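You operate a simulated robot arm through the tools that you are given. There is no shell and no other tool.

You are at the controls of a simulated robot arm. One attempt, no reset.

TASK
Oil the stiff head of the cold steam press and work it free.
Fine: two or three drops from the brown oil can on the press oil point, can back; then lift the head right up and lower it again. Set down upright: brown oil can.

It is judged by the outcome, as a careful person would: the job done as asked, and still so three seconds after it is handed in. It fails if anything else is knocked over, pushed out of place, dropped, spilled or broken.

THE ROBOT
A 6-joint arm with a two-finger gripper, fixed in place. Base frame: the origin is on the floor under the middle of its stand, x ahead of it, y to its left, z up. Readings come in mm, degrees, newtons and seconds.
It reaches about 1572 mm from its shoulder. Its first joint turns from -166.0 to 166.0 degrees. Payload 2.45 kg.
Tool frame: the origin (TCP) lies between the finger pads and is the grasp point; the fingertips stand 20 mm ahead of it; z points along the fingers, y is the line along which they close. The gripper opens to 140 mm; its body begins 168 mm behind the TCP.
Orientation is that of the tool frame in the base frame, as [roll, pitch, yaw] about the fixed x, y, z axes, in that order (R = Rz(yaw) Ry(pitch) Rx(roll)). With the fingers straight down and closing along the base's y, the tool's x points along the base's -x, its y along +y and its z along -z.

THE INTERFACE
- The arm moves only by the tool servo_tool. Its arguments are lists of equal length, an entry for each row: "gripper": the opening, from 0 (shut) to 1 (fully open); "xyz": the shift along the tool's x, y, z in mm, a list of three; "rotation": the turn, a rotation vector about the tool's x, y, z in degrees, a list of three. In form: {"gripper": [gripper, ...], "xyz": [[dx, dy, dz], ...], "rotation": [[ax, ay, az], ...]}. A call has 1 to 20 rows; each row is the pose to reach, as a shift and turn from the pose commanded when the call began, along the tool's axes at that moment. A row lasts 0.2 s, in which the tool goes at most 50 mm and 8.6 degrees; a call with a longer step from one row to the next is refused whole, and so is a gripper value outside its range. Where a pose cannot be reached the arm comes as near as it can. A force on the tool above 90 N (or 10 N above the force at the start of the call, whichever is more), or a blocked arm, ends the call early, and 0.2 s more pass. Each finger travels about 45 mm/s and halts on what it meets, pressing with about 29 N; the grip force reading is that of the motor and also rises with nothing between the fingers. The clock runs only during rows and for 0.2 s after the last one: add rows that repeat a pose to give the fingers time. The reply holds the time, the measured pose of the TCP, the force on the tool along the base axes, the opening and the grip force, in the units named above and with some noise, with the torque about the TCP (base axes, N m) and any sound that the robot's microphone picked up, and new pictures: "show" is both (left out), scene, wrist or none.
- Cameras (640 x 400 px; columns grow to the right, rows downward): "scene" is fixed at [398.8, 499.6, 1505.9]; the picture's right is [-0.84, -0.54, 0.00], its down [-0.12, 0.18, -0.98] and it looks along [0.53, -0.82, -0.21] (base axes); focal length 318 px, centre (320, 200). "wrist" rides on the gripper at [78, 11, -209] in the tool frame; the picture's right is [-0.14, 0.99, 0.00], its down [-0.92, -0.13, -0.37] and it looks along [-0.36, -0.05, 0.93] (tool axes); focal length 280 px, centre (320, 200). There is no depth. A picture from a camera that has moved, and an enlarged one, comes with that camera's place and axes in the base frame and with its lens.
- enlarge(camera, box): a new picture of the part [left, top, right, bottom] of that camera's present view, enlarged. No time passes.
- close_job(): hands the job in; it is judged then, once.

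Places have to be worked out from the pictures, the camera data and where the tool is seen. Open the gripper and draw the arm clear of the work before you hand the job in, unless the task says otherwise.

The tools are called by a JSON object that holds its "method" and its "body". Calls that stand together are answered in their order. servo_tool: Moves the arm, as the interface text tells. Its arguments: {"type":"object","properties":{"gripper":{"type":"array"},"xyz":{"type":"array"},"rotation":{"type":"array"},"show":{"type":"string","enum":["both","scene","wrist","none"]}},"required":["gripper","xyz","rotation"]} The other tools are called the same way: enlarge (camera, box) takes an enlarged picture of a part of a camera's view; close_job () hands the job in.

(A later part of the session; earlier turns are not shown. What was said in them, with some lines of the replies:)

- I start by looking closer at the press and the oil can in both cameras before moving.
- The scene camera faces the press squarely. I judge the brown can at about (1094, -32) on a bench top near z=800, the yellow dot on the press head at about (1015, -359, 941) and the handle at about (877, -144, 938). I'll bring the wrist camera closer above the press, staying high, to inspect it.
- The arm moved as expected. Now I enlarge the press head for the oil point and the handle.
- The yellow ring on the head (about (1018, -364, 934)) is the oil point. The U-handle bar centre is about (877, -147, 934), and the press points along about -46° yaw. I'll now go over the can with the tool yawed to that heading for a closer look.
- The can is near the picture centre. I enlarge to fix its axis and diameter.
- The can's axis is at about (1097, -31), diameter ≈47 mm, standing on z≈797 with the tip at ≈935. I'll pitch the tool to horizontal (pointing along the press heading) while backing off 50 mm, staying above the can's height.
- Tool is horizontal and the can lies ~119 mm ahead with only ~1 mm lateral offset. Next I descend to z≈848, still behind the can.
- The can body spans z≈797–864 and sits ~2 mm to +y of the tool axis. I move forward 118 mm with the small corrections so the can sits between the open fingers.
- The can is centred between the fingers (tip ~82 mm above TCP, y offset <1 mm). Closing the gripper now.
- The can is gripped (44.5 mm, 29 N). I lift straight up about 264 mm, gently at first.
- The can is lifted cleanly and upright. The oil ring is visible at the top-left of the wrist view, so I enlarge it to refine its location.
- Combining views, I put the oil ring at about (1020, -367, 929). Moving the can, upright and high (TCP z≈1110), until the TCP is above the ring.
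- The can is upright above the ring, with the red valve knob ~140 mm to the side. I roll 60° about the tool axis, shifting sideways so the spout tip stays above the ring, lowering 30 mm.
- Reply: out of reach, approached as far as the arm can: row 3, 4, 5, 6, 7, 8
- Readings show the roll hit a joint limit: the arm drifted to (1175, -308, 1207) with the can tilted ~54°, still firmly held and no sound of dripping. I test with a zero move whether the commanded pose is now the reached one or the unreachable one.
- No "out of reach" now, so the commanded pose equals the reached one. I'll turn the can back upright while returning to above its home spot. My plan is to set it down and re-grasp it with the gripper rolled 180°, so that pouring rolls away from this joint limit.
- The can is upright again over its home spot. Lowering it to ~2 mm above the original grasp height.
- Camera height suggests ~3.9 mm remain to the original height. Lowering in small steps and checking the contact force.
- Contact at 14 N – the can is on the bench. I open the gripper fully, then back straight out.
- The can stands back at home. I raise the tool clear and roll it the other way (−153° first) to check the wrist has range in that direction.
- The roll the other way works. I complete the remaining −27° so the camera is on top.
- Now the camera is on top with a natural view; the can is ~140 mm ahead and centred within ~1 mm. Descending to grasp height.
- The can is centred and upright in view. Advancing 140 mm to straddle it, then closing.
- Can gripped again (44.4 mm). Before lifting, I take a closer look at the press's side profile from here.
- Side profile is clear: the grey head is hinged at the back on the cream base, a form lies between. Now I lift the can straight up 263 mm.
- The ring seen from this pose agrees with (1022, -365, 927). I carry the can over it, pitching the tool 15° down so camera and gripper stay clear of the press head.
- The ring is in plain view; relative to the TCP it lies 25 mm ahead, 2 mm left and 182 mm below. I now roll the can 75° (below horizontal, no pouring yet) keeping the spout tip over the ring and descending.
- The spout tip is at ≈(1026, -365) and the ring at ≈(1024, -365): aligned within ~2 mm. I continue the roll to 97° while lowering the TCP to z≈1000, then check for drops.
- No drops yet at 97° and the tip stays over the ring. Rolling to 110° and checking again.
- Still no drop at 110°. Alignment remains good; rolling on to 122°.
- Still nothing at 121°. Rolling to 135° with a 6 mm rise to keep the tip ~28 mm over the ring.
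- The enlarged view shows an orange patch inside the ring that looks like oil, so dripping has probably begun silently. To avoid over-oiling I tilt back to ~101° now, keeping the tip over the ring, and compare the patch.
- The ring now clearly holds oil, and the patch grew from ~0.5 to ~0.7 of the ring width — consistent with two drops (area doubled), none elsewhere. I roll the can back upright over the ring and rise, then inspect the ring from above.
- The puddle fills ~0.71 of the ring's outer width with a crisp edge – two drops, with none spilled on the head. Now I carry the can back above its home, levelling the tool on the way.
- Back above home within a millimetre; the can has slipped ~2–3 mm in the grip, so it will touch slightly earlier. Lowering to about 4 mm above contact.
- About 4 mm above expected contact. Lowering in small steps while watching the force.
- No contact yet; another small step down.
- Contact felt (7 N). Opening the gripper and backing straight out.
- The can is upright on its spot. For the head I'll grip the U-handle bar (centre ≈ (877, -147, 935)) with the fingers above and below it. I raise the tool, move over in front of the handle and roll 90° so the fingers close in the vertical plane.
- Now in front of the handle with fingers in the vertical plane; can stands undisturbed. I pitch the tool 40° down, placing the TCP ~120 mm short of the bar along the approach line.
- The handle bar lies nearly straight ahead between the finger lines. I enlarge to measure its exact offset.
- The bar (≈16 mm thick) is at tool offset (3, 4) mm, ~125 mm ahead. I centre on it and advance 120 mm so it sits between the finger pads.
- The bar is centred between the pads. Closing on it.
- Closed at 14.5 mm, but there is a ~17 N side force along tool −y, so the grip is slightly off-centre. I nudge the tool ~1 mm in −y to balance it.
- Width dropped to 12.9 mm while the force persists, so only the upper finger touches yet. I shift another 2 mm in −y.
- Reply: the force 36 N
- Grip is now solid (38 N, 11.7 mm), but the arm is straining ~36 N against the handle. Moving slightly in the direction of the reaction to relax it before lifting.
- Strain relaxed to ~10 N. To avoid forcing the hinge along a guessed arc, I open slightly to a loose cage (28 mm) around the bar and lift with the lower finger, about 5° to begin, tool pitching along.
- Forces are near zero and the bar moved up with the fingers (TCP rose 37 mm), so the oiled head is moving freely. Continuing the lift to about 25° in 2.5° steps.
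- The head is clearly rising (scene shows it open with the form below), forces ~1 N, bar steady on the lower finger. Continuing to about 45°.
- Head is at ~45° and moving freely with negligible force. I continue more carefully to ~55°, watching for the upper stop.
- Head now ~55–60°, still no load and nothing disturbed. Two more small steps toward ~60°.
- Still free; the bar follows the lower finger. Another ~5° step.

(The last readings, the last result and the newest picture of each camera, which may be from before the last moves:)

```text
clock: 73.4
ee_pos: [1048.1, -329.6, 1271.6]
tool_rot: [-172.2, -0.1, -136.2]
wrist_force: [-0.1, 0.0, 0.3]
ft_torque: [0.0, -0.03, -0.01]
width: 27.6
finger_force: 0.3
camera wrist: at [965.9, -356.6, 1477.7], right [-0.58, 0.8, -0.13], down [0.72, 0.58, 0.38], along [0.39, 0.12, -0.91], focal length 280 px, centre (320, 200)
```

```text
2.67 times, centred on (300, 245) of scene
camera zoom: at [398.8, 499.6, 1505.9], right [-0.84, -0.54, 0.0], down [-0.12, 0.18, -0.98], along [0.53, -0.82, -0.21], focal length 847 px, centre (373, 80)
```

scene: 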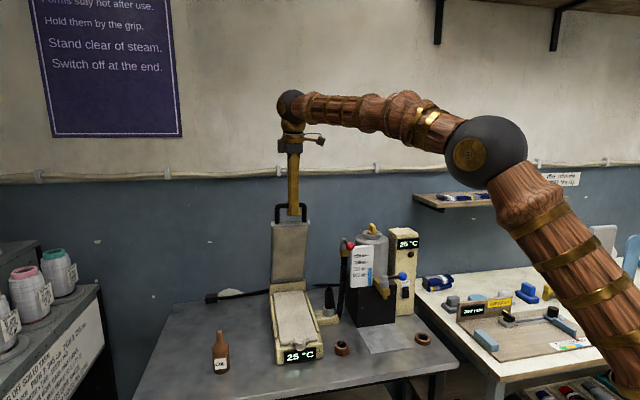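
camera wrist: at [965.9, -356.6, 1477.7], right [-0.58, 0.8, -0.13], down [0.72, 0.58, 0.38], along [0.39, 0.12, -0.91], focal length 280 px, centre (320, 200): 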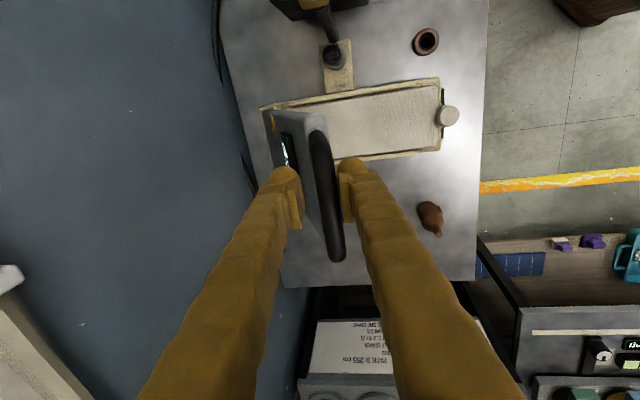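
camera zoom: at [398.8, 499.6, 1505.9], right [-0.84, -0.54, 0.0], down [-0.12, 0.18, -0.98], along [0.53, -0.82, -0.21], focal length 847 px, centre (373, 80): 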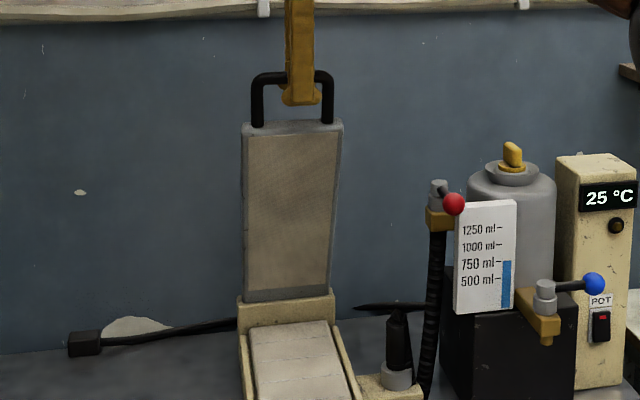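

Head is near 65°, no resistance yet. Continuing 5° more.

{"method": "servo_tool", "body": {"gripper": [0.2, 0.2, 0.2], "xyz": [[0, -10.9, -2.4], [0, -22, -4.6], [0, -33, -6.5]], "rotation": [[-1.1, 0, 0], [-2.2, 0, 0], [-3.25, 0, 0]], "show": "wrist"}}

{"method": "enlarge", "body": {"camera": "scene", "box": [230, 170, 370, 320]}}

```text
clock: 74.2
ee_pos: [1052.9, -346.0, 1272.6]
tool_rot: [-175.5, -0.1, -136.1]
wrist_force: [0.7, -0.5, -0.8]
ft_torque: [-0.02, 0.03, -0.01]
width: 27.9
finger_force: 0.1
out of reach, approached as far as the arm can: row 2, 3
camera wrist: at [979.4, -382.1, 1480.3], right [-0.58, 0.81, -0.08], down [0.73, 0.57, 0.38], along [0.35, 0.16, -0.92], focal length 280 px, centre (320, 200)
```

wrist: 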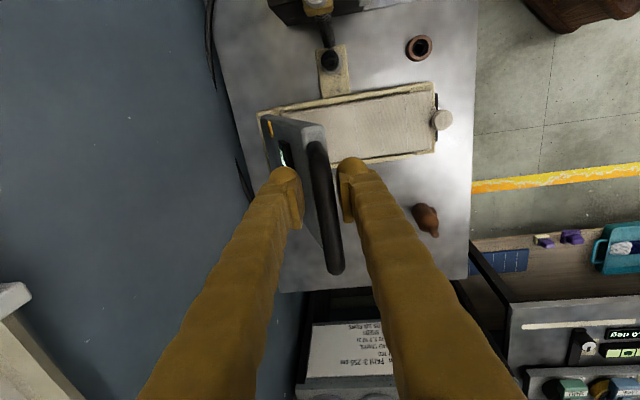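

```text
2.67 times, centred on (300, 245) of scene
camera zoom: at [398.8, 499.6, 1505.9], right [-0.84, -0.54, 0.0], down [-0.12, 0.18, -0.98], along [0.53, -0.82, -0.21], focal length 847 px, centre (373, 80)
```

zoom: 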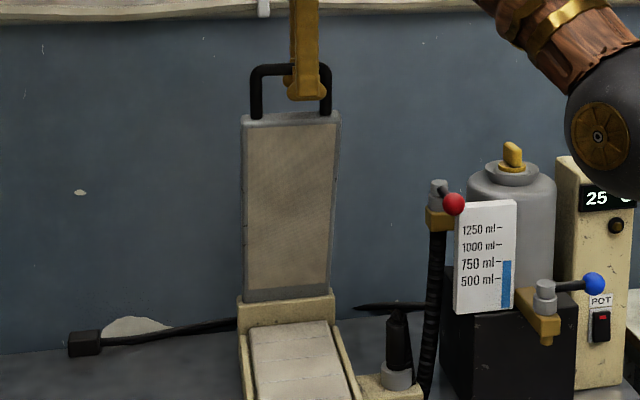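

The arm's reach limit stopped further motion (head at ≈68°), with the tool nearly vertical. I swing the tool back about the bar (pitch 85°→50°), keeping the bar caged and recentring, to regain reach.

{"method": "servo_tool", "body": {"gripper": [0.2, 0.2, 0.2, 0.2, 0.2], "xyz": [[-1.5, -1.5, -0.7], [-3, -2.5, -1.4], [-4.5, -3.5, -2.2], [-5.5, -4, -3.2], [-5.5, -4.5, -4.1]], "rotation": [[7, 0, 0], [14, 0, 0], [21, 0, 0], [28, 0, 0], [35, 0, 0]]}}

{"method": "enlarge", "body": {"camera": "wrist", "box": [200, 80, 440, 280]}}

```text
clock: 75.4
ee_pos: [1059.7, -346.6, 1275.7]
tool_rot: [-140.4, 0.1, -136.1]
wrist_force: [0.4, 0.1, 0.0]
ft_torque: [-0.01, -0.02, -0.04]
width: 28.2
finger_force: 0.1
camera wrist: at [906.8, -299.3, 1431.3], right [-0.43, 0.64, -0.63], down [0.57, 0.74, 0.36], along [0.7, -0.2, -0.68], focal length 280 px, centre (320, 200)
```

scene: 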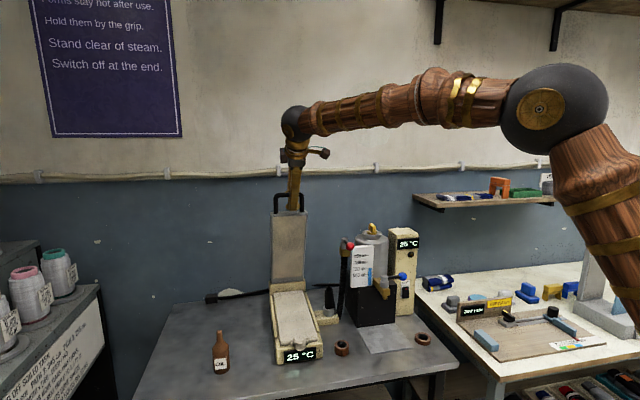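
wrist: 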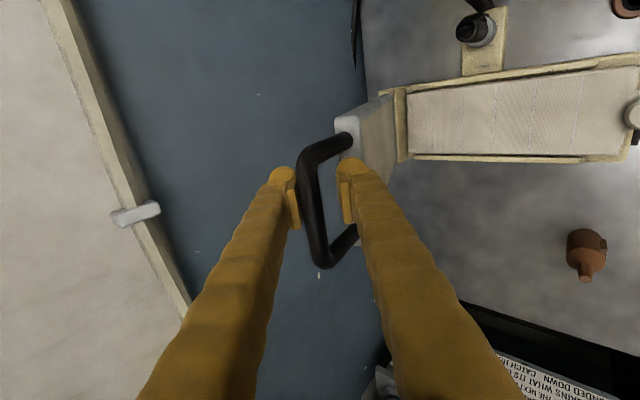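

```text
2.00 times, centred on (320, 180) of wrist
camera zoom: at [906.8, -299.3, 1431.3], right [-0.43, 0.64, -0.63], down [0.57, 0.74, 0.36], along [0.7, -0.2, -0.68], focal length 561 px, centre (320, 240)
```

zoom: 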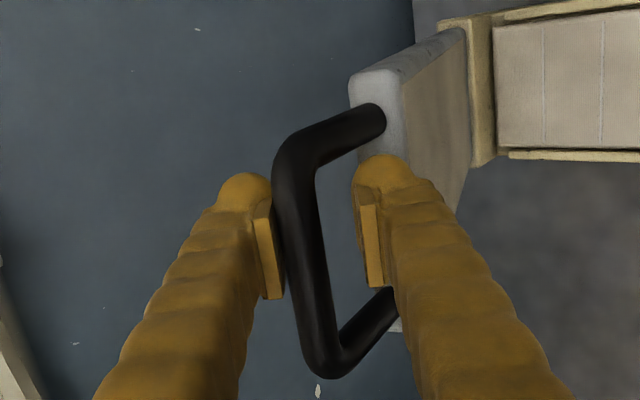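

The head stays at ≈69° by itself; the bar is now nearer the upper finger. I take up the slack and push on to ≈74–75° of rotation, watching for the stop.

{"method": "servo_tool", "body": {"gripper": [0.2, 0.2, 0.2, 0.2, 0.2], "xyz": [[3, -4, 0], [3, -8, 1], [3, -15.5, 3.5], [3, -23, 7], [3, -37, 13.8]], "rotation": [[0, 0, 0], [0, 0, 0], [0, 0, 0], [0, 0, 0], [0, 0, 0]]}}

{"method": "enlarge", "body": {"camera": "wrist", "box": [200, 80, 440, 280]}}

```text
clock: 76.6
ee_pos: [1084.4, -373.2, 1287.5]
tool_rot: [-140.5, 0.0, -136.1]
wrist_force: [0.9, -0.1, 0.9]
ft_torque: [-0.01, -0.05, 0.01]
width: 28.6
finger_force: 0.8
camera wrist: at [931.4, -328.0, 1443.7], right [-0.43, 0.65, -0.63], down [0.57, 0.74, 0.36], along [0.7, -0.2, -0.68], focal length 280 px, centre (320, 200)
```

scene: 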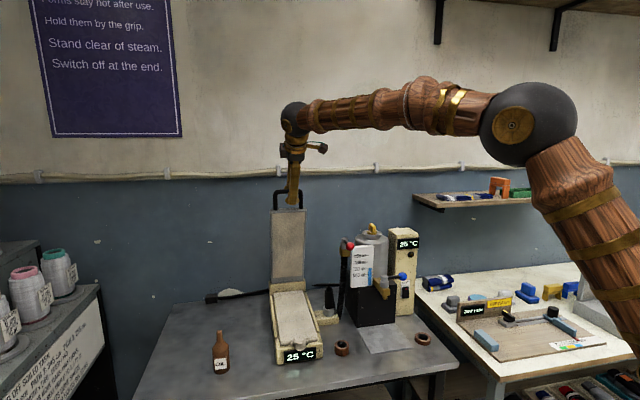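
wrist: 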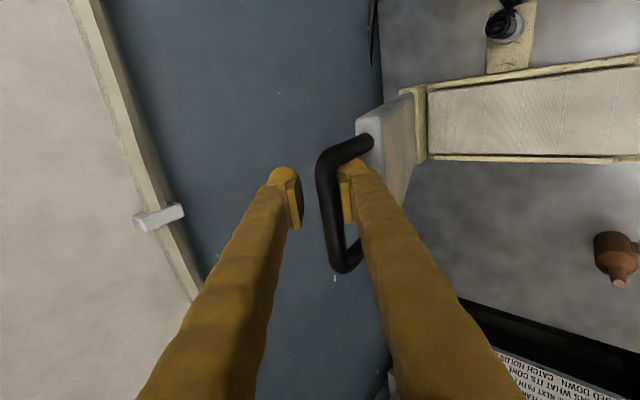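

```text
2.00 times, centred on (320, 180) of wrist
camera zoom: at [931.4, -328.0, 1443.7], right [-0.43, 0.65, -0.63], down [0.57, 0.74, 0.36], along [0.7, -0.2, -0.68], focal length 561 px, centre (320, 240)
```

zoom: 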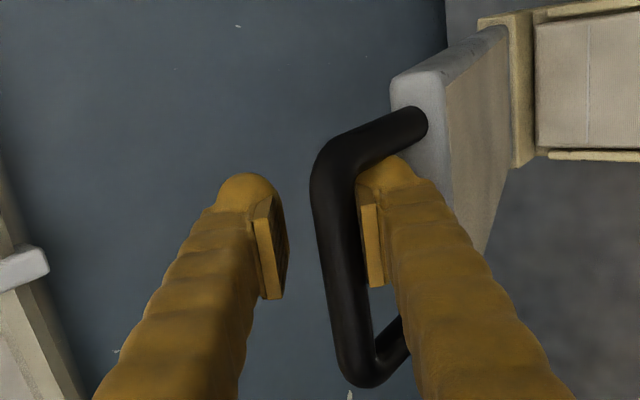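

Bar rests on the lower finger, head ≈74°, force still ~1 N. Pushing on another ~5°.

{"method": "servo_tool", "body": {"gripper": [0.2, 0.2, 0.2], "xyz": [[0, -10.9, 6], [0, -21.7, 12.2], [0, -32.4, 18.6]], "rotation": [[0, 0, 0], [0, 0, 0], [0, 0, 0]], "show": "wrist"}}

{"method": "enlarge", "body": {"camera": "wrist", "box": [200, 80, 440, 280]}}

{"method": "enlarge", "body": {"camera": "scene", "box": [230, 170, 370, 320]}}

```text
clock: 77.4
ee_pos: [1111.7, -400.9, 1291.2]
tool_rot: [-140.6, -0.1, -136.0]
wrist_force: [-1.0, 6.3, -26.3]
ft_torque: [-0.96, -0.56, 0.07]
width: 38.7
finger_force: 7.9
camera wrist: at [958.5, -355.1, 1446.4], right [-0.43, 0.65, -0.63], down [0.57, 0.74, 0.36], along [0.7, -0.2, -0.69], focal length 280 px, centre (320, 200)
```

wrist: 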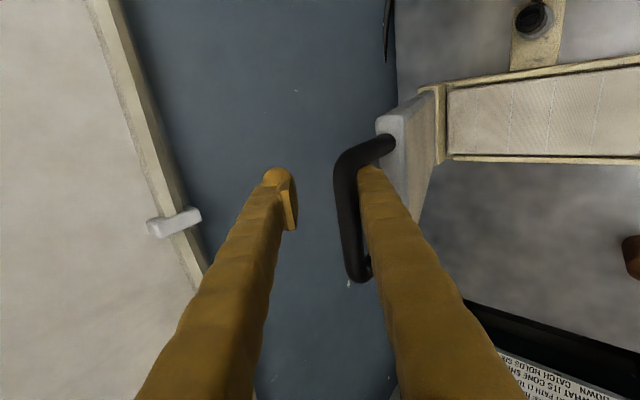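

```text
2.00 times, centred on (320, 180) of wrist
camera zoom: at [958.5, -355.1, 1446.4], right [-0.43, 0.65, -0.63], down [0.57, 0.74, 0.36], along [0.7, -0.2, -0.69], focal length 561 px, centre (320, 240)
```

zoom: 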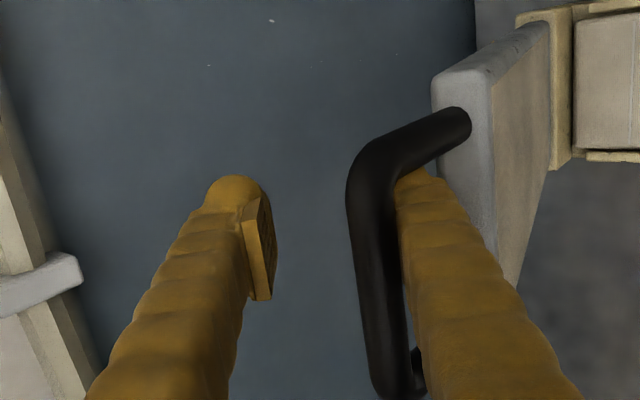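

```text
2.67 times, centred on (300, 245) of scene
camera zoom: at [398.8, 499.6, 1505.9], right [-0.84, -0.54, 0.0], down [-0.12, 0.18, -0.98], along [0.53, -0.82, -0.21], focal length 847 px, centre (373, 80)
```

zoom: 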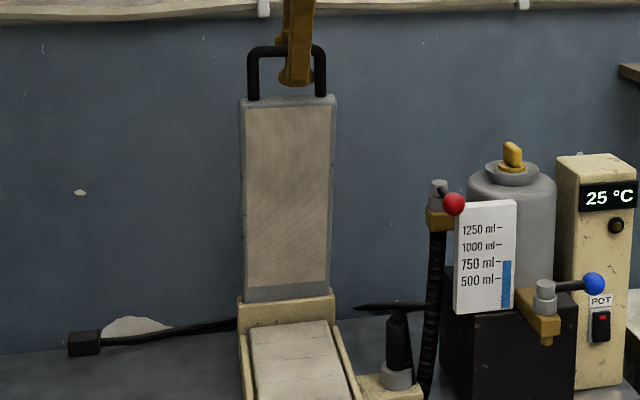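

The lower finger was pushed back (opening 38.7 mm, 26 N): the head has reached its upper stop at ≈77°, i.e. right up. Now I back off, recentre on the bar and begin lowering.

{"method": "servo_tool", "body": {"gripper": [0.2, 0.2, 0.2, 0.2], "xyz": [[-4, 8, -4.5], [-8, 16, -9], [-12, 22, -13], [-12, 26, -15]], "rotation": [[0, 0, 0], [0, 0, 0], [0, 0, 0], [0, 0, 0]], "show": "wrist"}}

{"method": "enlarge", "body": {"camera": "wrist", "box": [200, 80, 440, 280]}}

```text
clock: 78.4
ee_pos: [1098.3, -373.9, 1284.6]
tool_rot: [-140.8, -0.1, -136.2]
wrist_force: [-10.7, -43.9, -74.6]
ft_torque: [-1.26, -2.28, 1.92]
width: 43.4
finger_force: 11.9
camera wrist: at [946.6, -327.7, 1440.8], right [-0.43, 0.65, -0.63], down [0.57, 0.74, 0.36], along [0.7, -0.2, -0.69], focal length 280 px, centre (320, 200)
```

wrist: 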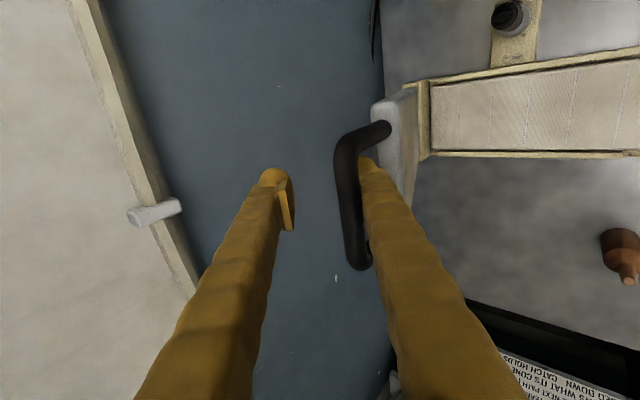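

```text
2.00 times, centred on (320, 180) of wrist
camera zoom: at [946.6, -327.7, 1440.8], right [-0.43, 0.65, -0.63], down [0.57, 0.74, 0.36], along [0.7, -0.2, -0.69], focal length 561 px, centre (320, 240)
```

zoom: 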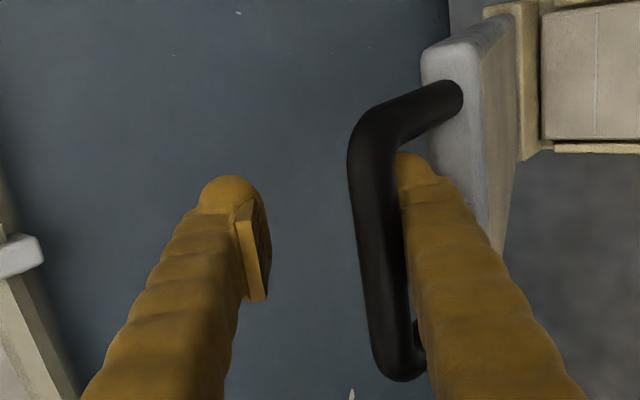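

Force is high (87 N): the bar has slipped behind the lower finger's pad and hooks on it as I back off. I stop, ease forward and open the gripper to free it.

{"method": "servo_tool", "body": {"gripper": [0.3, 0.4, 0.5, 0.6, 0.6], "xyz": [[3, -2, 5], [5, -4, 9], [5, -4, 9], [5, -4, 9], [5, -4, 9]], "rotation": [[0, 0, 0], [0, 0, 0], [0, 0, 0], [0, 0, 0], [0, 0, 0]]}}

{"method": "enlarge", "body": {"camera": "wrist", "box": [200, 80, 440, 280]}}

{"method": "enlarge", "body": {"camera": "scene", "box": [200, 170, 430, 380]}}

```text
clock: 79.6
ee_pos: [1101.4, -382.0, 1287.6]
tool_rot: [-140.5, 0.1, -136.0]
wrist_force: [0.2, 0.7, -0.1]
ft_torque: [-0.02, 0.02, 0.04]
width: 84.1
finger_force: 0.1
camera wrist: at [947.1, -335.4, 1441.8], right [-0.43, 0.65, -0.63], down [0.57, 0.74, 0.37], along [0.7, -0.2, -0.68], focal length 280 px, centre (320, 200)
```

scene: 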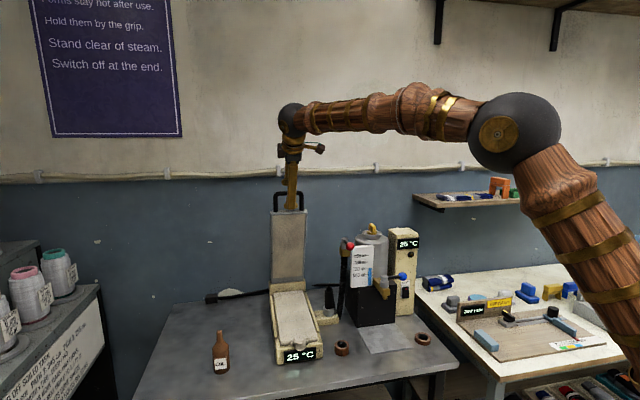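
wrist: 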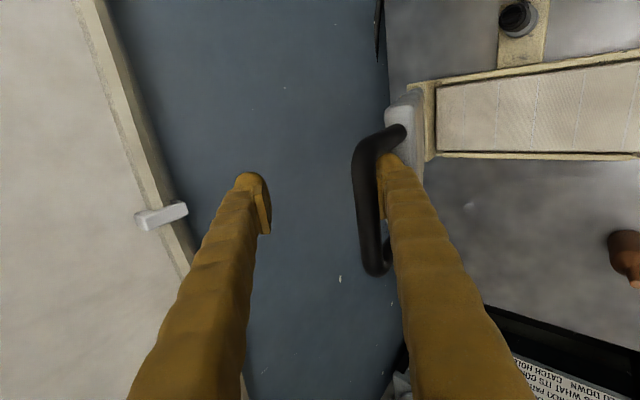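

```text
2.00 times, centred on (320, 180) of wrist
camera zoom: at [947.1, -335.4, 1441.8], right [-0.43, 0.65, -0.63], down [0.57, 0.74, 0.37], along [0.7, -0.2, -0.68], focal length 561 px, centre (320, 240)
```

zoom: 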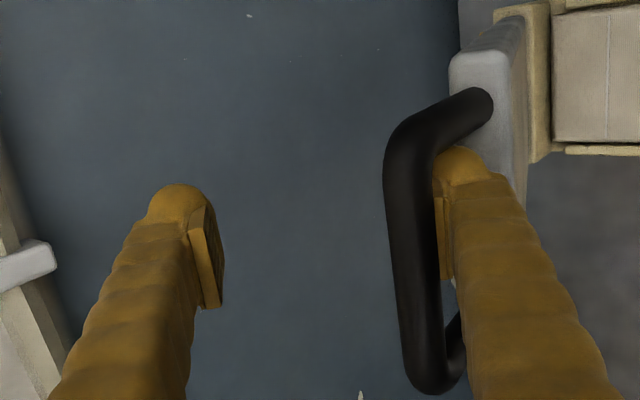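

```text
1.90 times, centred on (315, 275) of scene
camera zoom: at [398.8, 499.6, 1505.9], right [-0.84, -0.54, 0.0], down [-0.12, 0.18, -0.98], along [0.53, -0.82, -0.21], focal length 605 px, centre (330, 57)
```

zoom: 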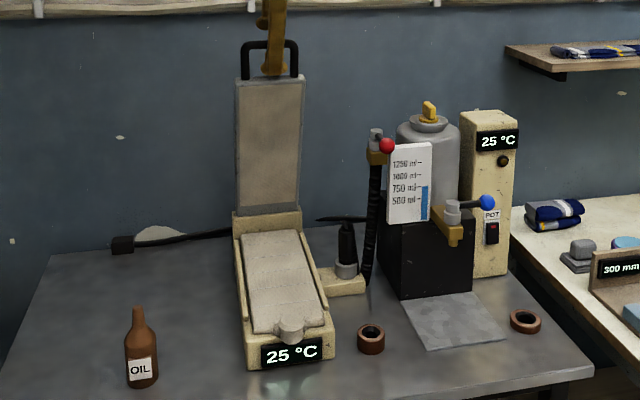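

Freed: forces are zero, press in place, head still up (~72°) by itself. The bar sits ~25 mm behind the pads near the lower finger. I reposition so the bar is centred between the pads, then re-cage it.

{"method": "servo_tool", "body": {"gripper": [0.6, 0.6, 0.6, 0.6, 0.5, 0.35, 0.25, 0.25], "xyz": [[0, 10, 0], [-2, 20, -3], [-4, 28, -12], [-5, 33, -22], [-5, 33, -22], [-5, 33, -22], [-5, 33, -22], [-5, 33, -22]], "rotation": [[0, 0, 0], [0, 0, 0], [0, 0, 0], [0, 0, 0], [0, 0, 0], [0, 0, 0], [0, 0, 0], [0, 0, 0]]}}

{"method": "enlarge", "body": {"camera": "wrist", "box": [200, 80, 440, 280]}}

```text
clock: 81.4
ee_pos: [1076.5, -348.5, 1282.7]
tool_rot: [-140.4, 0.0, -136.2]
wrist_force: [-0.5, -0.1, -0.3]
ft_torque: [-0.02, 0.0, 0.0]
width: 34.8
finger_force: 0.0
camera wrist: at [923.1, -303.1, 1437.3], right [-0.43, 0.65, -0.63], down [0.57, 0.74, 0.36], along [0.7, -0.2, -0.68], focal length 280 px, centre (320, 200)
```

scene: 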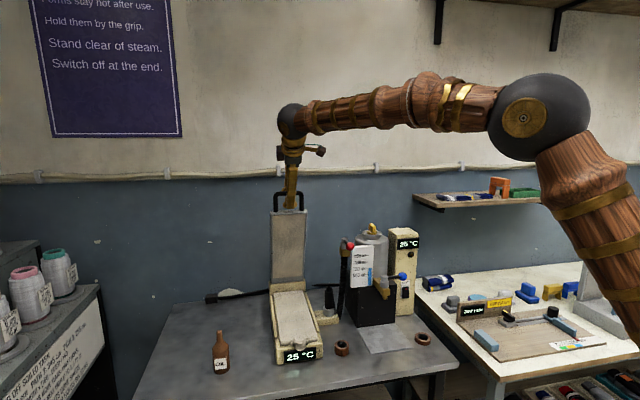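
wrist: 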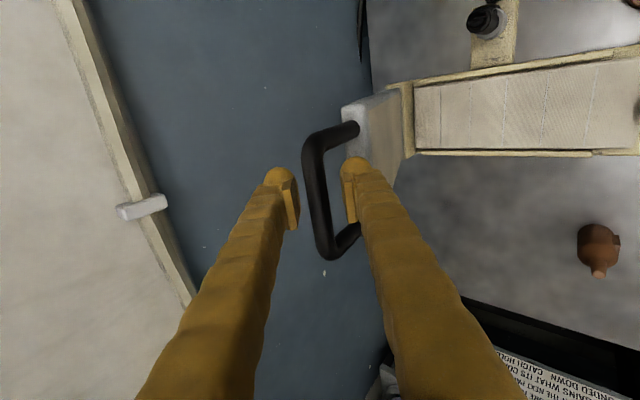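

```text
2.00 times, centred on (320, 180) of wrist
camera zoom: at [923.1, -303.1, 1437.3], right [-0.43, 0.65, -0.63], down [0.57, 0.74, 0.36], along [0.7, -0.2, -0.68], focal length 561 px, centre (320, 240)
```

zoom: 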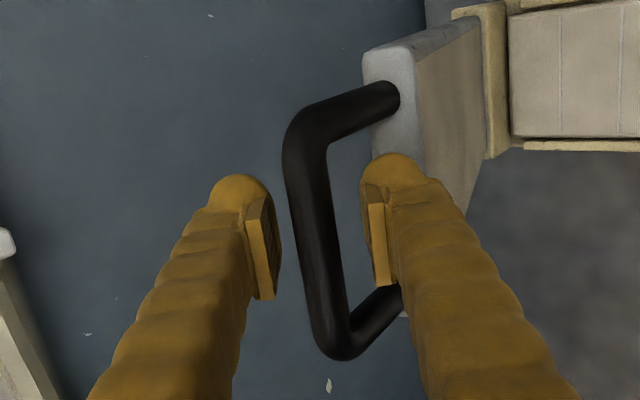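

Bar is well centred in the cage (opening 35 mm), head ≈72°. I now lower it gently with the upper finger, first to roughly 60°.

{"method": "servo_tool", "body": {"gripper": [0.25, 0.25, 0.25, 0.25, 0.25, 0.25], "xyz": [[2, 6, 0], [4, 16, -3.5], [5, 26.9, -7.8], [5, 45.9, -15], [5, 65.2, -21], [5, 84.9, -26.2]], "rotation": [[0, 0, 0], [0, 0, 0], [0, 0, 0], [0, 0, 0], [0, 0, 0], [0, 0, 0]], "show": "wrist"}}

{"method": "enlarge", "body": {"camera": "wrist", "box": [200, 80, 440, 280]}}

```text
clock: 82.8
ee_pos: [1017.0, -293.6, 1249.0]
tool_rot: [-140.5, -0.1, -136.2]
wrist_force: [0.5, 0.1, 1.4]
ft_torque: [0.0, 0.04, 0.01]
width: 35.3
finger_force: 0.2
camera wrist: at [863.3, -246.9, 1404.1], right [-0.43, 0.65, -0.63], down [0.57, 0.74, 0.36], along [0.7, -0.2, -0.69], focal length 280 px, centre (320, 200)
```

wrist: 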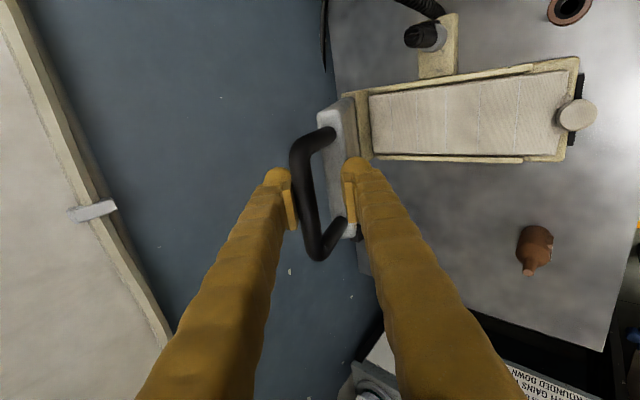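

```text
2.00 times, centred on (320, 180) of wrist
camera zoom: at [863.3, -246.9, 1404.1], right [-0.43, 0.65, -0.63], down [0.57, 0.74, 0.36], along [0.7, -0.2, -0.69], focal length 561 px, centre (320, 240)
```

zoom: 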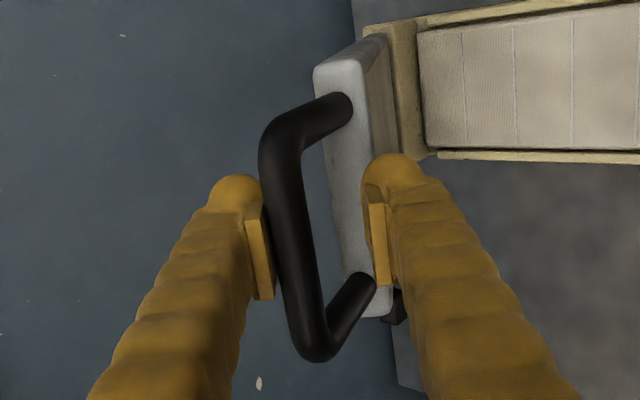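

The head follows down smoothly under the upper finger (≈60°, ~1 N). Continuing down to about 40°.

{"method": "servo_tool", "body": {"gripper": [0.25, 0.25, 0.25, 0.25, 0.25, 0.25, 0.25], "xyz": [[0, 19.8, -4.2], [0, 39.8, -7.2], [0, 60, -9.3], [0, 80.2, -10.3], [0, 100.5, -10.2], [0, 120.7, -9], [0, 140.9, -6.9]], "rotation": [[0, 0, 0], [0, 0, 0], [0, 0, 0], [0, 0, 0], [0, 0, 0], [0, 0, 0], [0, 0, 0]]}}

{"method": "enlarge", "body": {"camera": "wrist", "box": [200, 80, 440, 280]}}

```text
clock: 84.4
ee_pos: [936.7, -211.9, 1164.0]
tool_rot: [-140.4, -0.1, -136.1]
wrist_force: [0.6, 0.1, 0.0]
ft_torque: [0.0, 0.01, 0.03]
width: 35.6
finger_force: 0.1
camera wrist: at [783.8, -166.1, 1319.1], right [-0.43, 0.65, -0.63], down [0.57, 0.74, 0.36], along [0.7, -0.2, -0.68], focal length 280 px, centre (320, 200)
```

scene: 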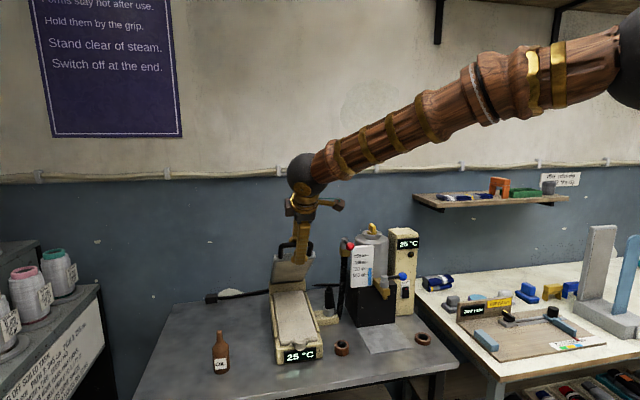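
wrist: 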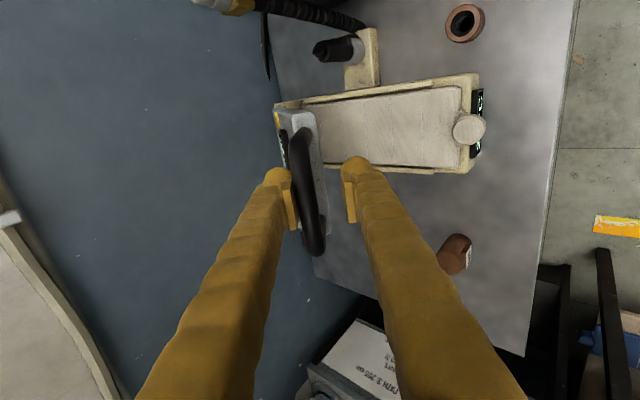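

```text
2.00 times, centred on (320, 180) of wrist
camera zoom: at [783.8, -166.1, 1319.1], right [-0.43, 0.65, -0.63], down [0.57, 0.74, 0.36], along [0.7, -0.2, -0.68], focal length 561 px, centre (320, 240)
```

zoom: 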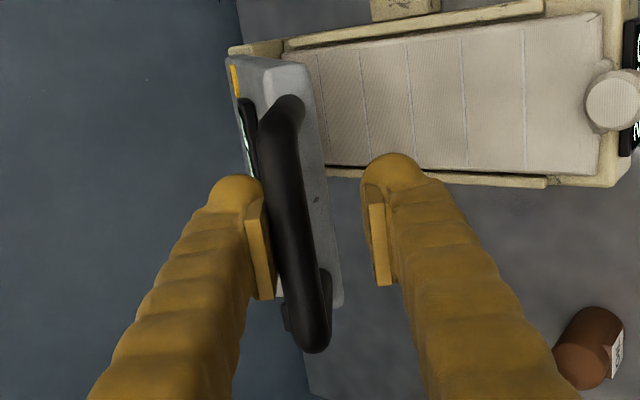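

Head at ≈39°, all smooth. Continuing down to about 15°, pitching the tool gradually to 40°.

{"method": "servo_tool", "body": {"gripper": [0.25, 0.25, 0.25, 0.25, 0.25, 0.25, 0.25, 0.25], "xyz": [[0, 20, 3.2], [0, 39.8, 7.3], [0, 59.4, 12.5], [0, 78.7, 18.7], [0, 97.6, 26], [0, 116.2, 34.2], [0, 134.3, 43.4], [0, 151.8, 53.4]], "rotation": [[1.25, 0, 0], [2.5, 0, 0], [3.75, 0, 0], [5, 0, 0], [6.25, 0, 0], [7.5, 0, 0], [8.75, 0, 0], [10, 0, 0]]}}

{"method": "enlarge", "body": {"camera": "wrist", "box": [200, 80, 440, 280]}}

```text
clock: 86.2
ee_pos: [878.9, -154.7, 1025.2]
tool_rot: [-130.5, -0.1, -136.1]
wrist_force: [0.0, -0.8, 0.4]
ft_torque: [0.0, -0.01, 0.0]
width: 35.6
finger_force: 0.2
camera wrist: at [708.3, -89.9, 1154.3], right [-0.35, 0.56, -0.75], down [0.53, 0.78, 0.34], along [0.78, -0.28, -0.56], focal length 280 px, centre (320, 200)
```

scene: 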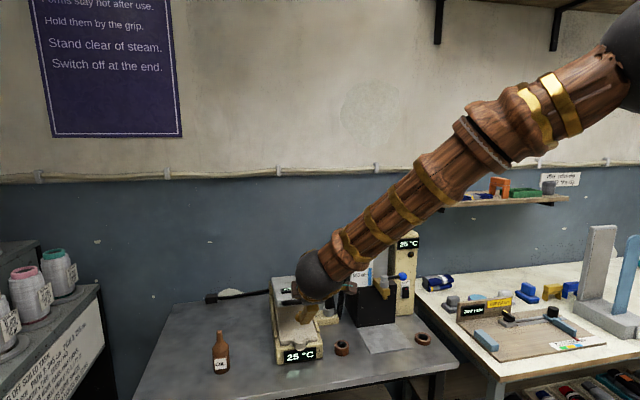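
wrist: 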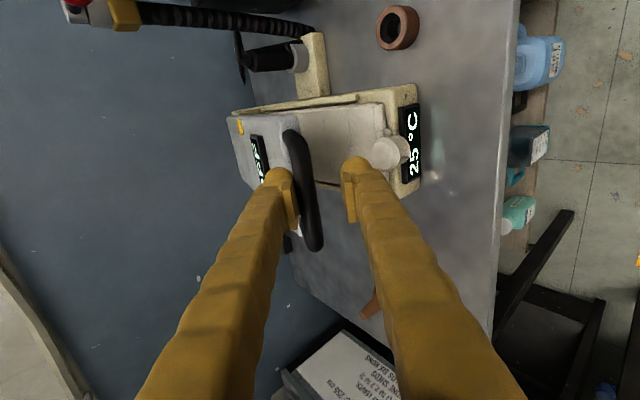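

```text
2.00 times, centred on (320, 180) of wrist
camera zoom: at [708.3, -89.9, 1154.3], right [-0.35, 0.56, -0.75], down [0.53, 0.78, 0.34], along [0.78, -0.28, -0.56], focal length 561 px, centre (320, 240)
```

zoom: 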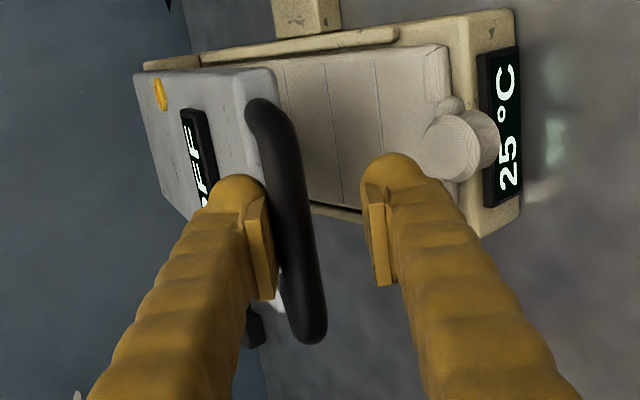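

Head at ≈15°. Lowering on to ≈2–3° while tightening the cage a little to keep the lower finger clear of the form's grip.

{"method": "servo_tool", "body": {"gripper": [0.23, 0.2, 0.2, 0.2, 0.2], "xyz": [[0, 17.5, 7.4], [0, 35.7, 16.3], [0, 53.3, 26.1], [0, 64.9, 33.2], [0, 74, 39.5]], "rotation": [[0, 0, 0], [0, 0, 0], [0, 0, 0], [0, 0, 0], [0, 0, 0]]}}

{"method": "enlarge", "body": {"camera": "wrist", "box": [200, 80, 440, 280]}}

```text
clock: 87.4
ee_pos: [865.7, -138.8, 943.2]
tool_rot: [-130.4, 0.0, -136.1]
wrist_force: [-0.2, -1.0, 0.5]
ft_torque: [-0.02, 0.0, 0.02]
width: 28.6
finger_force: 0.3
camera wrist: at [696.6, -74.7, 1070.9], right [-0.35, 0.56, -0.75], down [0.53, 0.78, 0.34], along [0.78, -0.28, -0.56], focal length 280 px, centre (320, 200)
```

scene: 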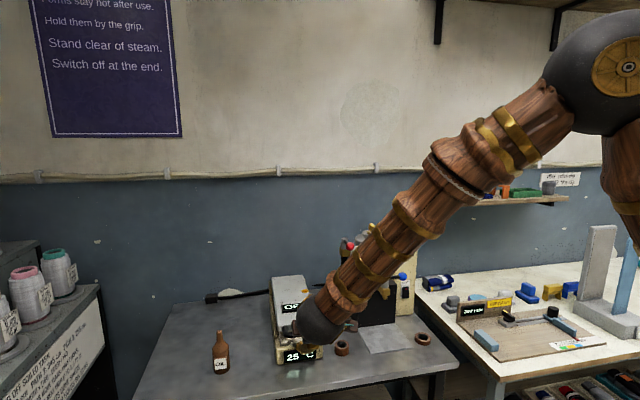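
wrist: 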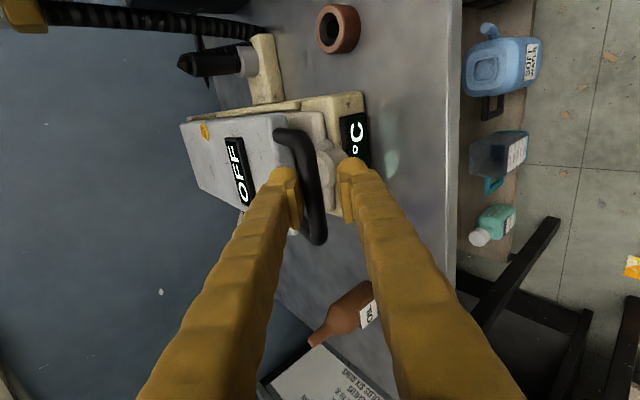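

```text
2.00 times, centred on (320, 180) of wrist
camera zoom: at [696.6, -74.7, 1070.9], right [-0.35, 0.56, -0.75], down [0.53, 0.78, 0.34], along [0.78, -0.28, -0.56], focal length 561 px, centre (320, 240)
```

zoom: 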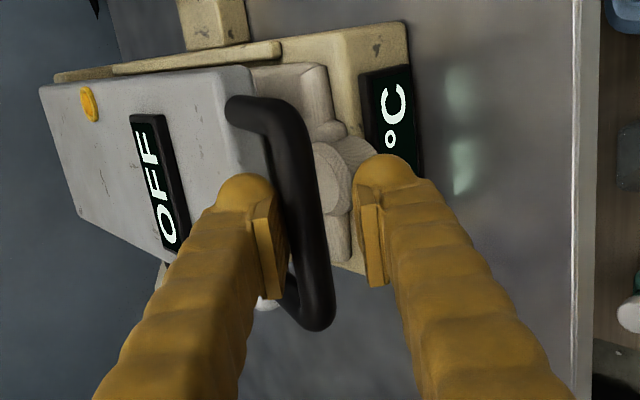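

Head is within ~2° of closed. Lowering the last bit in small steps, checking force.

{"method": "servo_tool", "body": {"gripper": [0.2, 0.2, 0.2], "xyz": [[0, 3, 2.2], [0, 6, 4.5], [0, 9, 6.6]], "rotation": [[0, 0, 0], [0, 0, 0], [0, 0, 0]], "show": "wrist"}}

{"method": "enlarge", "body": {"camera": "wrist", "box": [200, 80, 440, 280]}}

```text
clock: 88.2
ee_pos: [867.5, -139.2, 932.3]
tool_rot: [-130.4, -0.1, -136.2]
wrist_force: [1.9, -0.2, 5.1]
ft_torque: [-0.08, 0.01, 0.01]
width: 31.0
finger_force: 1.9
camera wrist: at [696.6, -74.9, 1060.4], right [-0.35, 0.56, -0.75], down [0.53, 0.78, 0.34], along [0.78, -0.28, -0.56], focal length 280 px, centre (320, 200)
```

wrist: 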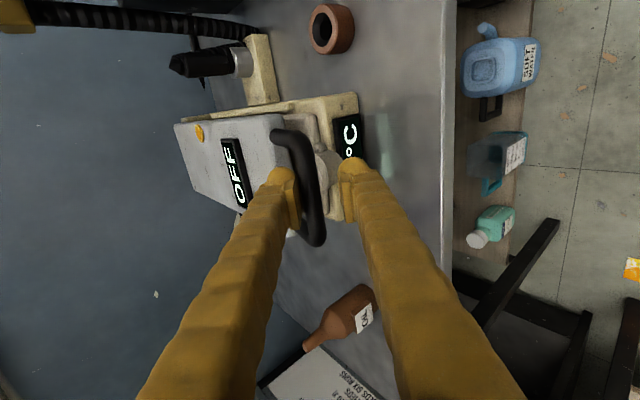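

```text
2.00 times, centred on (320, 180) of wrist
camera zoom: at [696.6, -74.9, 1060.4], right [-0.35, 0.56, -0.75], down [0.53, 0.78, 0.34], along [0.78, -0.28, -0.56], focal length 561 px, centre (320, 240)
```

zoom: 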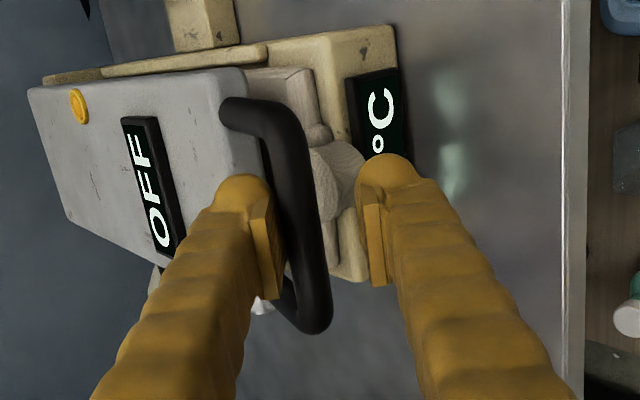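

Force now 5 N and the finger yields – the head seems to be on its lower stop. I press 2 mm more to confirm it is fully down.

{"method": "servo_tool", "body": {"gripper": [0.2, 0.2], "xyz": [[0, 1, 0.8], [0, 2, 1.5]], "rotation": [[0, 0, 0], [0, 0, 0]], "show": "none"}}

```text
clock: 88.8
ee_pos: [866.7, -138.4, 929.6]
tool_rot: [-130.4, -0.2, -136.1]
wrist_force: [3.0, -3.1, 7.3]
ft_torque: [-0.13, -0.03, 0.04]
width: 33.3
finger_force: 4.1
```

The bar is firmly on its stop (finger yields, head doesn't move): head fully lowered. I open a bit, centre off the bar and withdraw straight back.

{"method": "servo_tool", "body": {"gripper": [0.3, 0.38, 0.4, 0.4, 0.4, 0.4, 0.4, 0.4], "xyz": [[0, -3, -1.5], [0, -6, -1.5], [0, -9, -2], [0, -9, -5], [0, -9, -30], [0, -9, -65], [0, -9, -105], [0, -9, -145]], "rotation": [[0, 0, 0], [0, 0, 0], [0, 0, 0], [0, 0, 0], [0, 0, 0], [0, 0, 0], [0, 0, 0], [0, 0, 0]]}}

{"method": "enlarge", "body": {"camera": "wrist", "box": [220, 80, 440, 260]}}

```text
clock: 90.6
ee_pos: [794.6, -63.6, 1032.2]
tool_rot: [-130.6, 0.0, -136.1]
wrist_force: [0.2, 0.2, -1.3]
ft_torque: [0.02, -0.01, 0.02]
width: 56.2
finger_force: 0.0
camera wrist: at [623.7, 0.9, 1160.5], right [-0.35, 0.56, -0.75], down [0.53, 0.78, 0.33], along [0.78, -0.28, -0.57], focal length 280 px, centre (320, 200)
```

scene: 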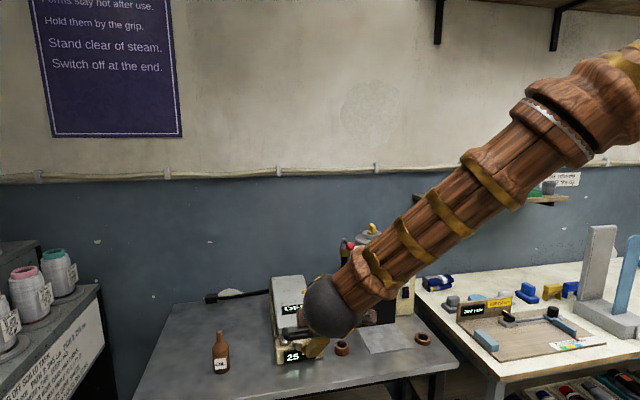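
wrist: 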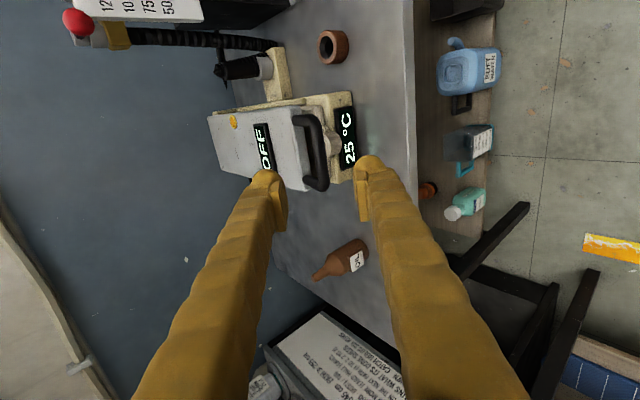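

```text
2.22 times, centred on (330, 170) of wrist
camera zoom: at [623.7, 0.9, 1160.5], right [-0.35, 0.56, -0.75], down [0.53, 0.78, 0.33], along [0.78, -0.28, -0.57], focal length 623 px, centre (298, 267)
```

zoom: 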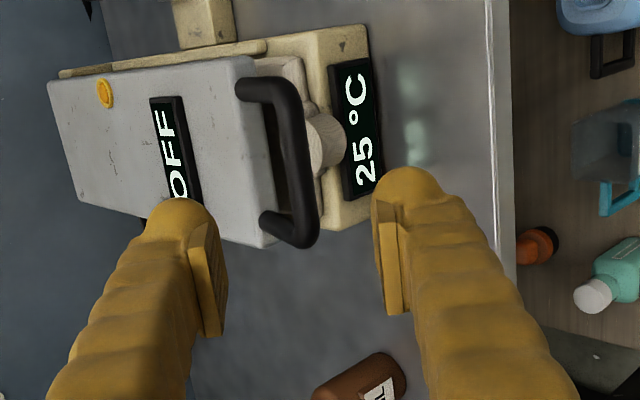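

Head is down and the handle released. I open the gripper and draw the arm up and back, clear of the bench, to check the whole scene.

{"method": "servo_tool", "body": {"gripper": [0.4, 0.5, 0.6, 0.7, 0.8, 0.9, 1, 1, 1, 1], "xyz": [[8.6, -21.2, -29.1], [17.3, -42.4, -58.1], [26, -63.6, -87.2], [34.6, -84.8, -116.2], [43.3, -106, -145.3], [51.9, -127.2, -174.4], [60.6, -148.4, -203.4], [69.2, -169.6, -232.5], [77.9, -190.8, -261.5], [86.5, -212, -290.6]], "rotation": [[0, 0, 0], [0, 0, 0], [0, 0, 0], [0, 0, 0], [0, 0, 0], [0, 0, 0], [0, 0, 0], [0, 0, 0], [0, 0, 0], [0, 0, 0]]}}

{"method": "enlarge", "body": {"camera": "scene", "box": [190, 210, 450, 380]}}

{"method": "enlarge", "body": {"camera": "scene", "box": [250, 260, 360, 370]}}

```text
clock: 92.8
ee_pos: [673.7, -62.7, 1383.0]
tool_rot: [-130.4, -0.2, -136.1]
wrist_force: [-0.3, 0.0, -0.2]
ft_torque: [-0.02, -0.01, 0.0]
width: 140.1
finger_force: 0.1
camera wrist: at [503.9, 1.8, 1510.7], right [-0.35, 0.56, -0.75], down [0.53, 0.78, 0.34], along [0.78, -0.28, -0.57], focal length 280 px, centre (320, 200)
```

scene: 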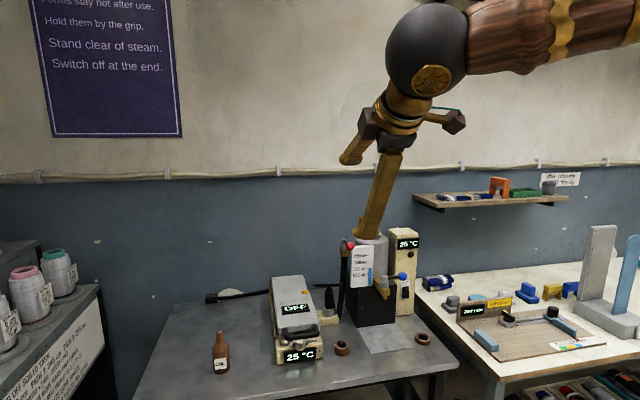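
wrist: 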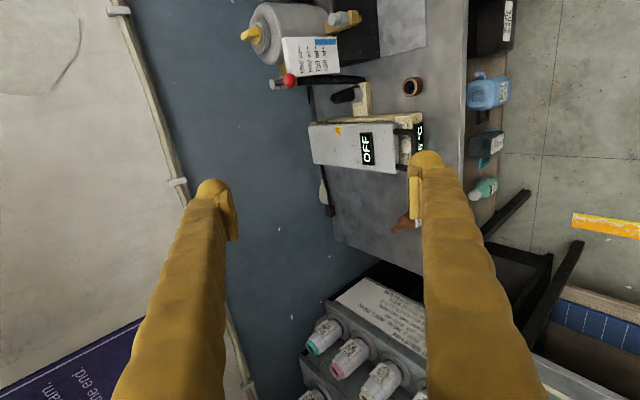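

```text
2.35 times, centred on (320, 295) of scene
camera zoom: at [398.8, 499.6, 1505.9], right [-0.84, -0.54, 0.0], down [-0.12, 0.18, -0.98], along [0.53, -0.82, -0.21], focal length 747 px, centre (320, -24)
```

zoom: 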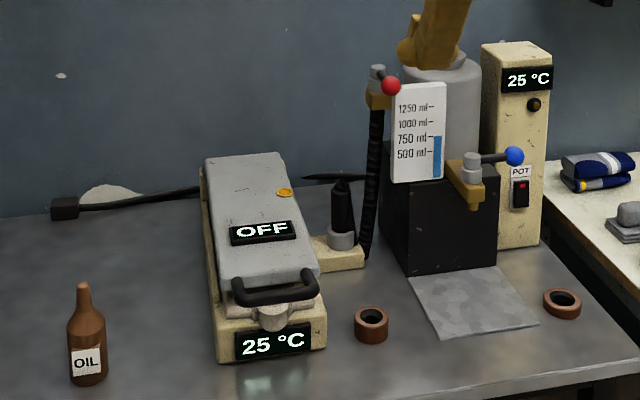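

```text
3.64 times, centred on (305, 315) of scene
camera zoom: at [398.8, 499.6, 1505.9], right [-0.84, -0.54, 0.0], down [-0.12, 0.18, -0.98], along [0.53, -0.82, -0.21], focal length 1155 px, centre (374, -218)
```

zoom: 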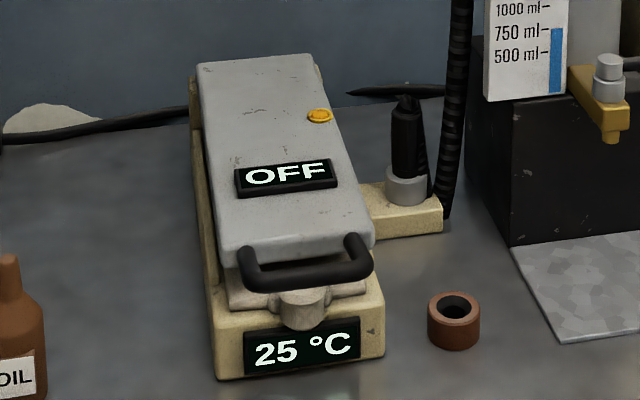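

The scene matches the start: head fully down, press and other items in place, oil in the ring, can upright at its spot, gripper open and the arm clear. Handing the job in.

{"method": "close_job", "body": {}}

```text
The job is handed in.
```

I oiled the stiff press head, raised it to its upper stop and lowered it fully again. The brown oil can is upright back in its place. The job is handed in.

- **Drops:** Going by how the oil spread in the ring, I count two drops. There was no sound to confirm the number. I saw no oil outside the ring.
- **Can:** I had to set the can down once and grip it the other way round, because the wrist ran out of turn before it could pour. It is within a few millimetres of where it started.
- **Head:** Once oiled, it moved with almost no force. It stopped hard at about 77°, which I took to be right up. Lowered, it rests on its bottom stop.
- **One rough moment:** As I backed off at the top, the handle caught on a finger and the force briefly reached about 87 N. I stopped and freed it. The last pictures show the press and everything around it in their starting positions.

The gripper is open and the arm is clear of the bench.
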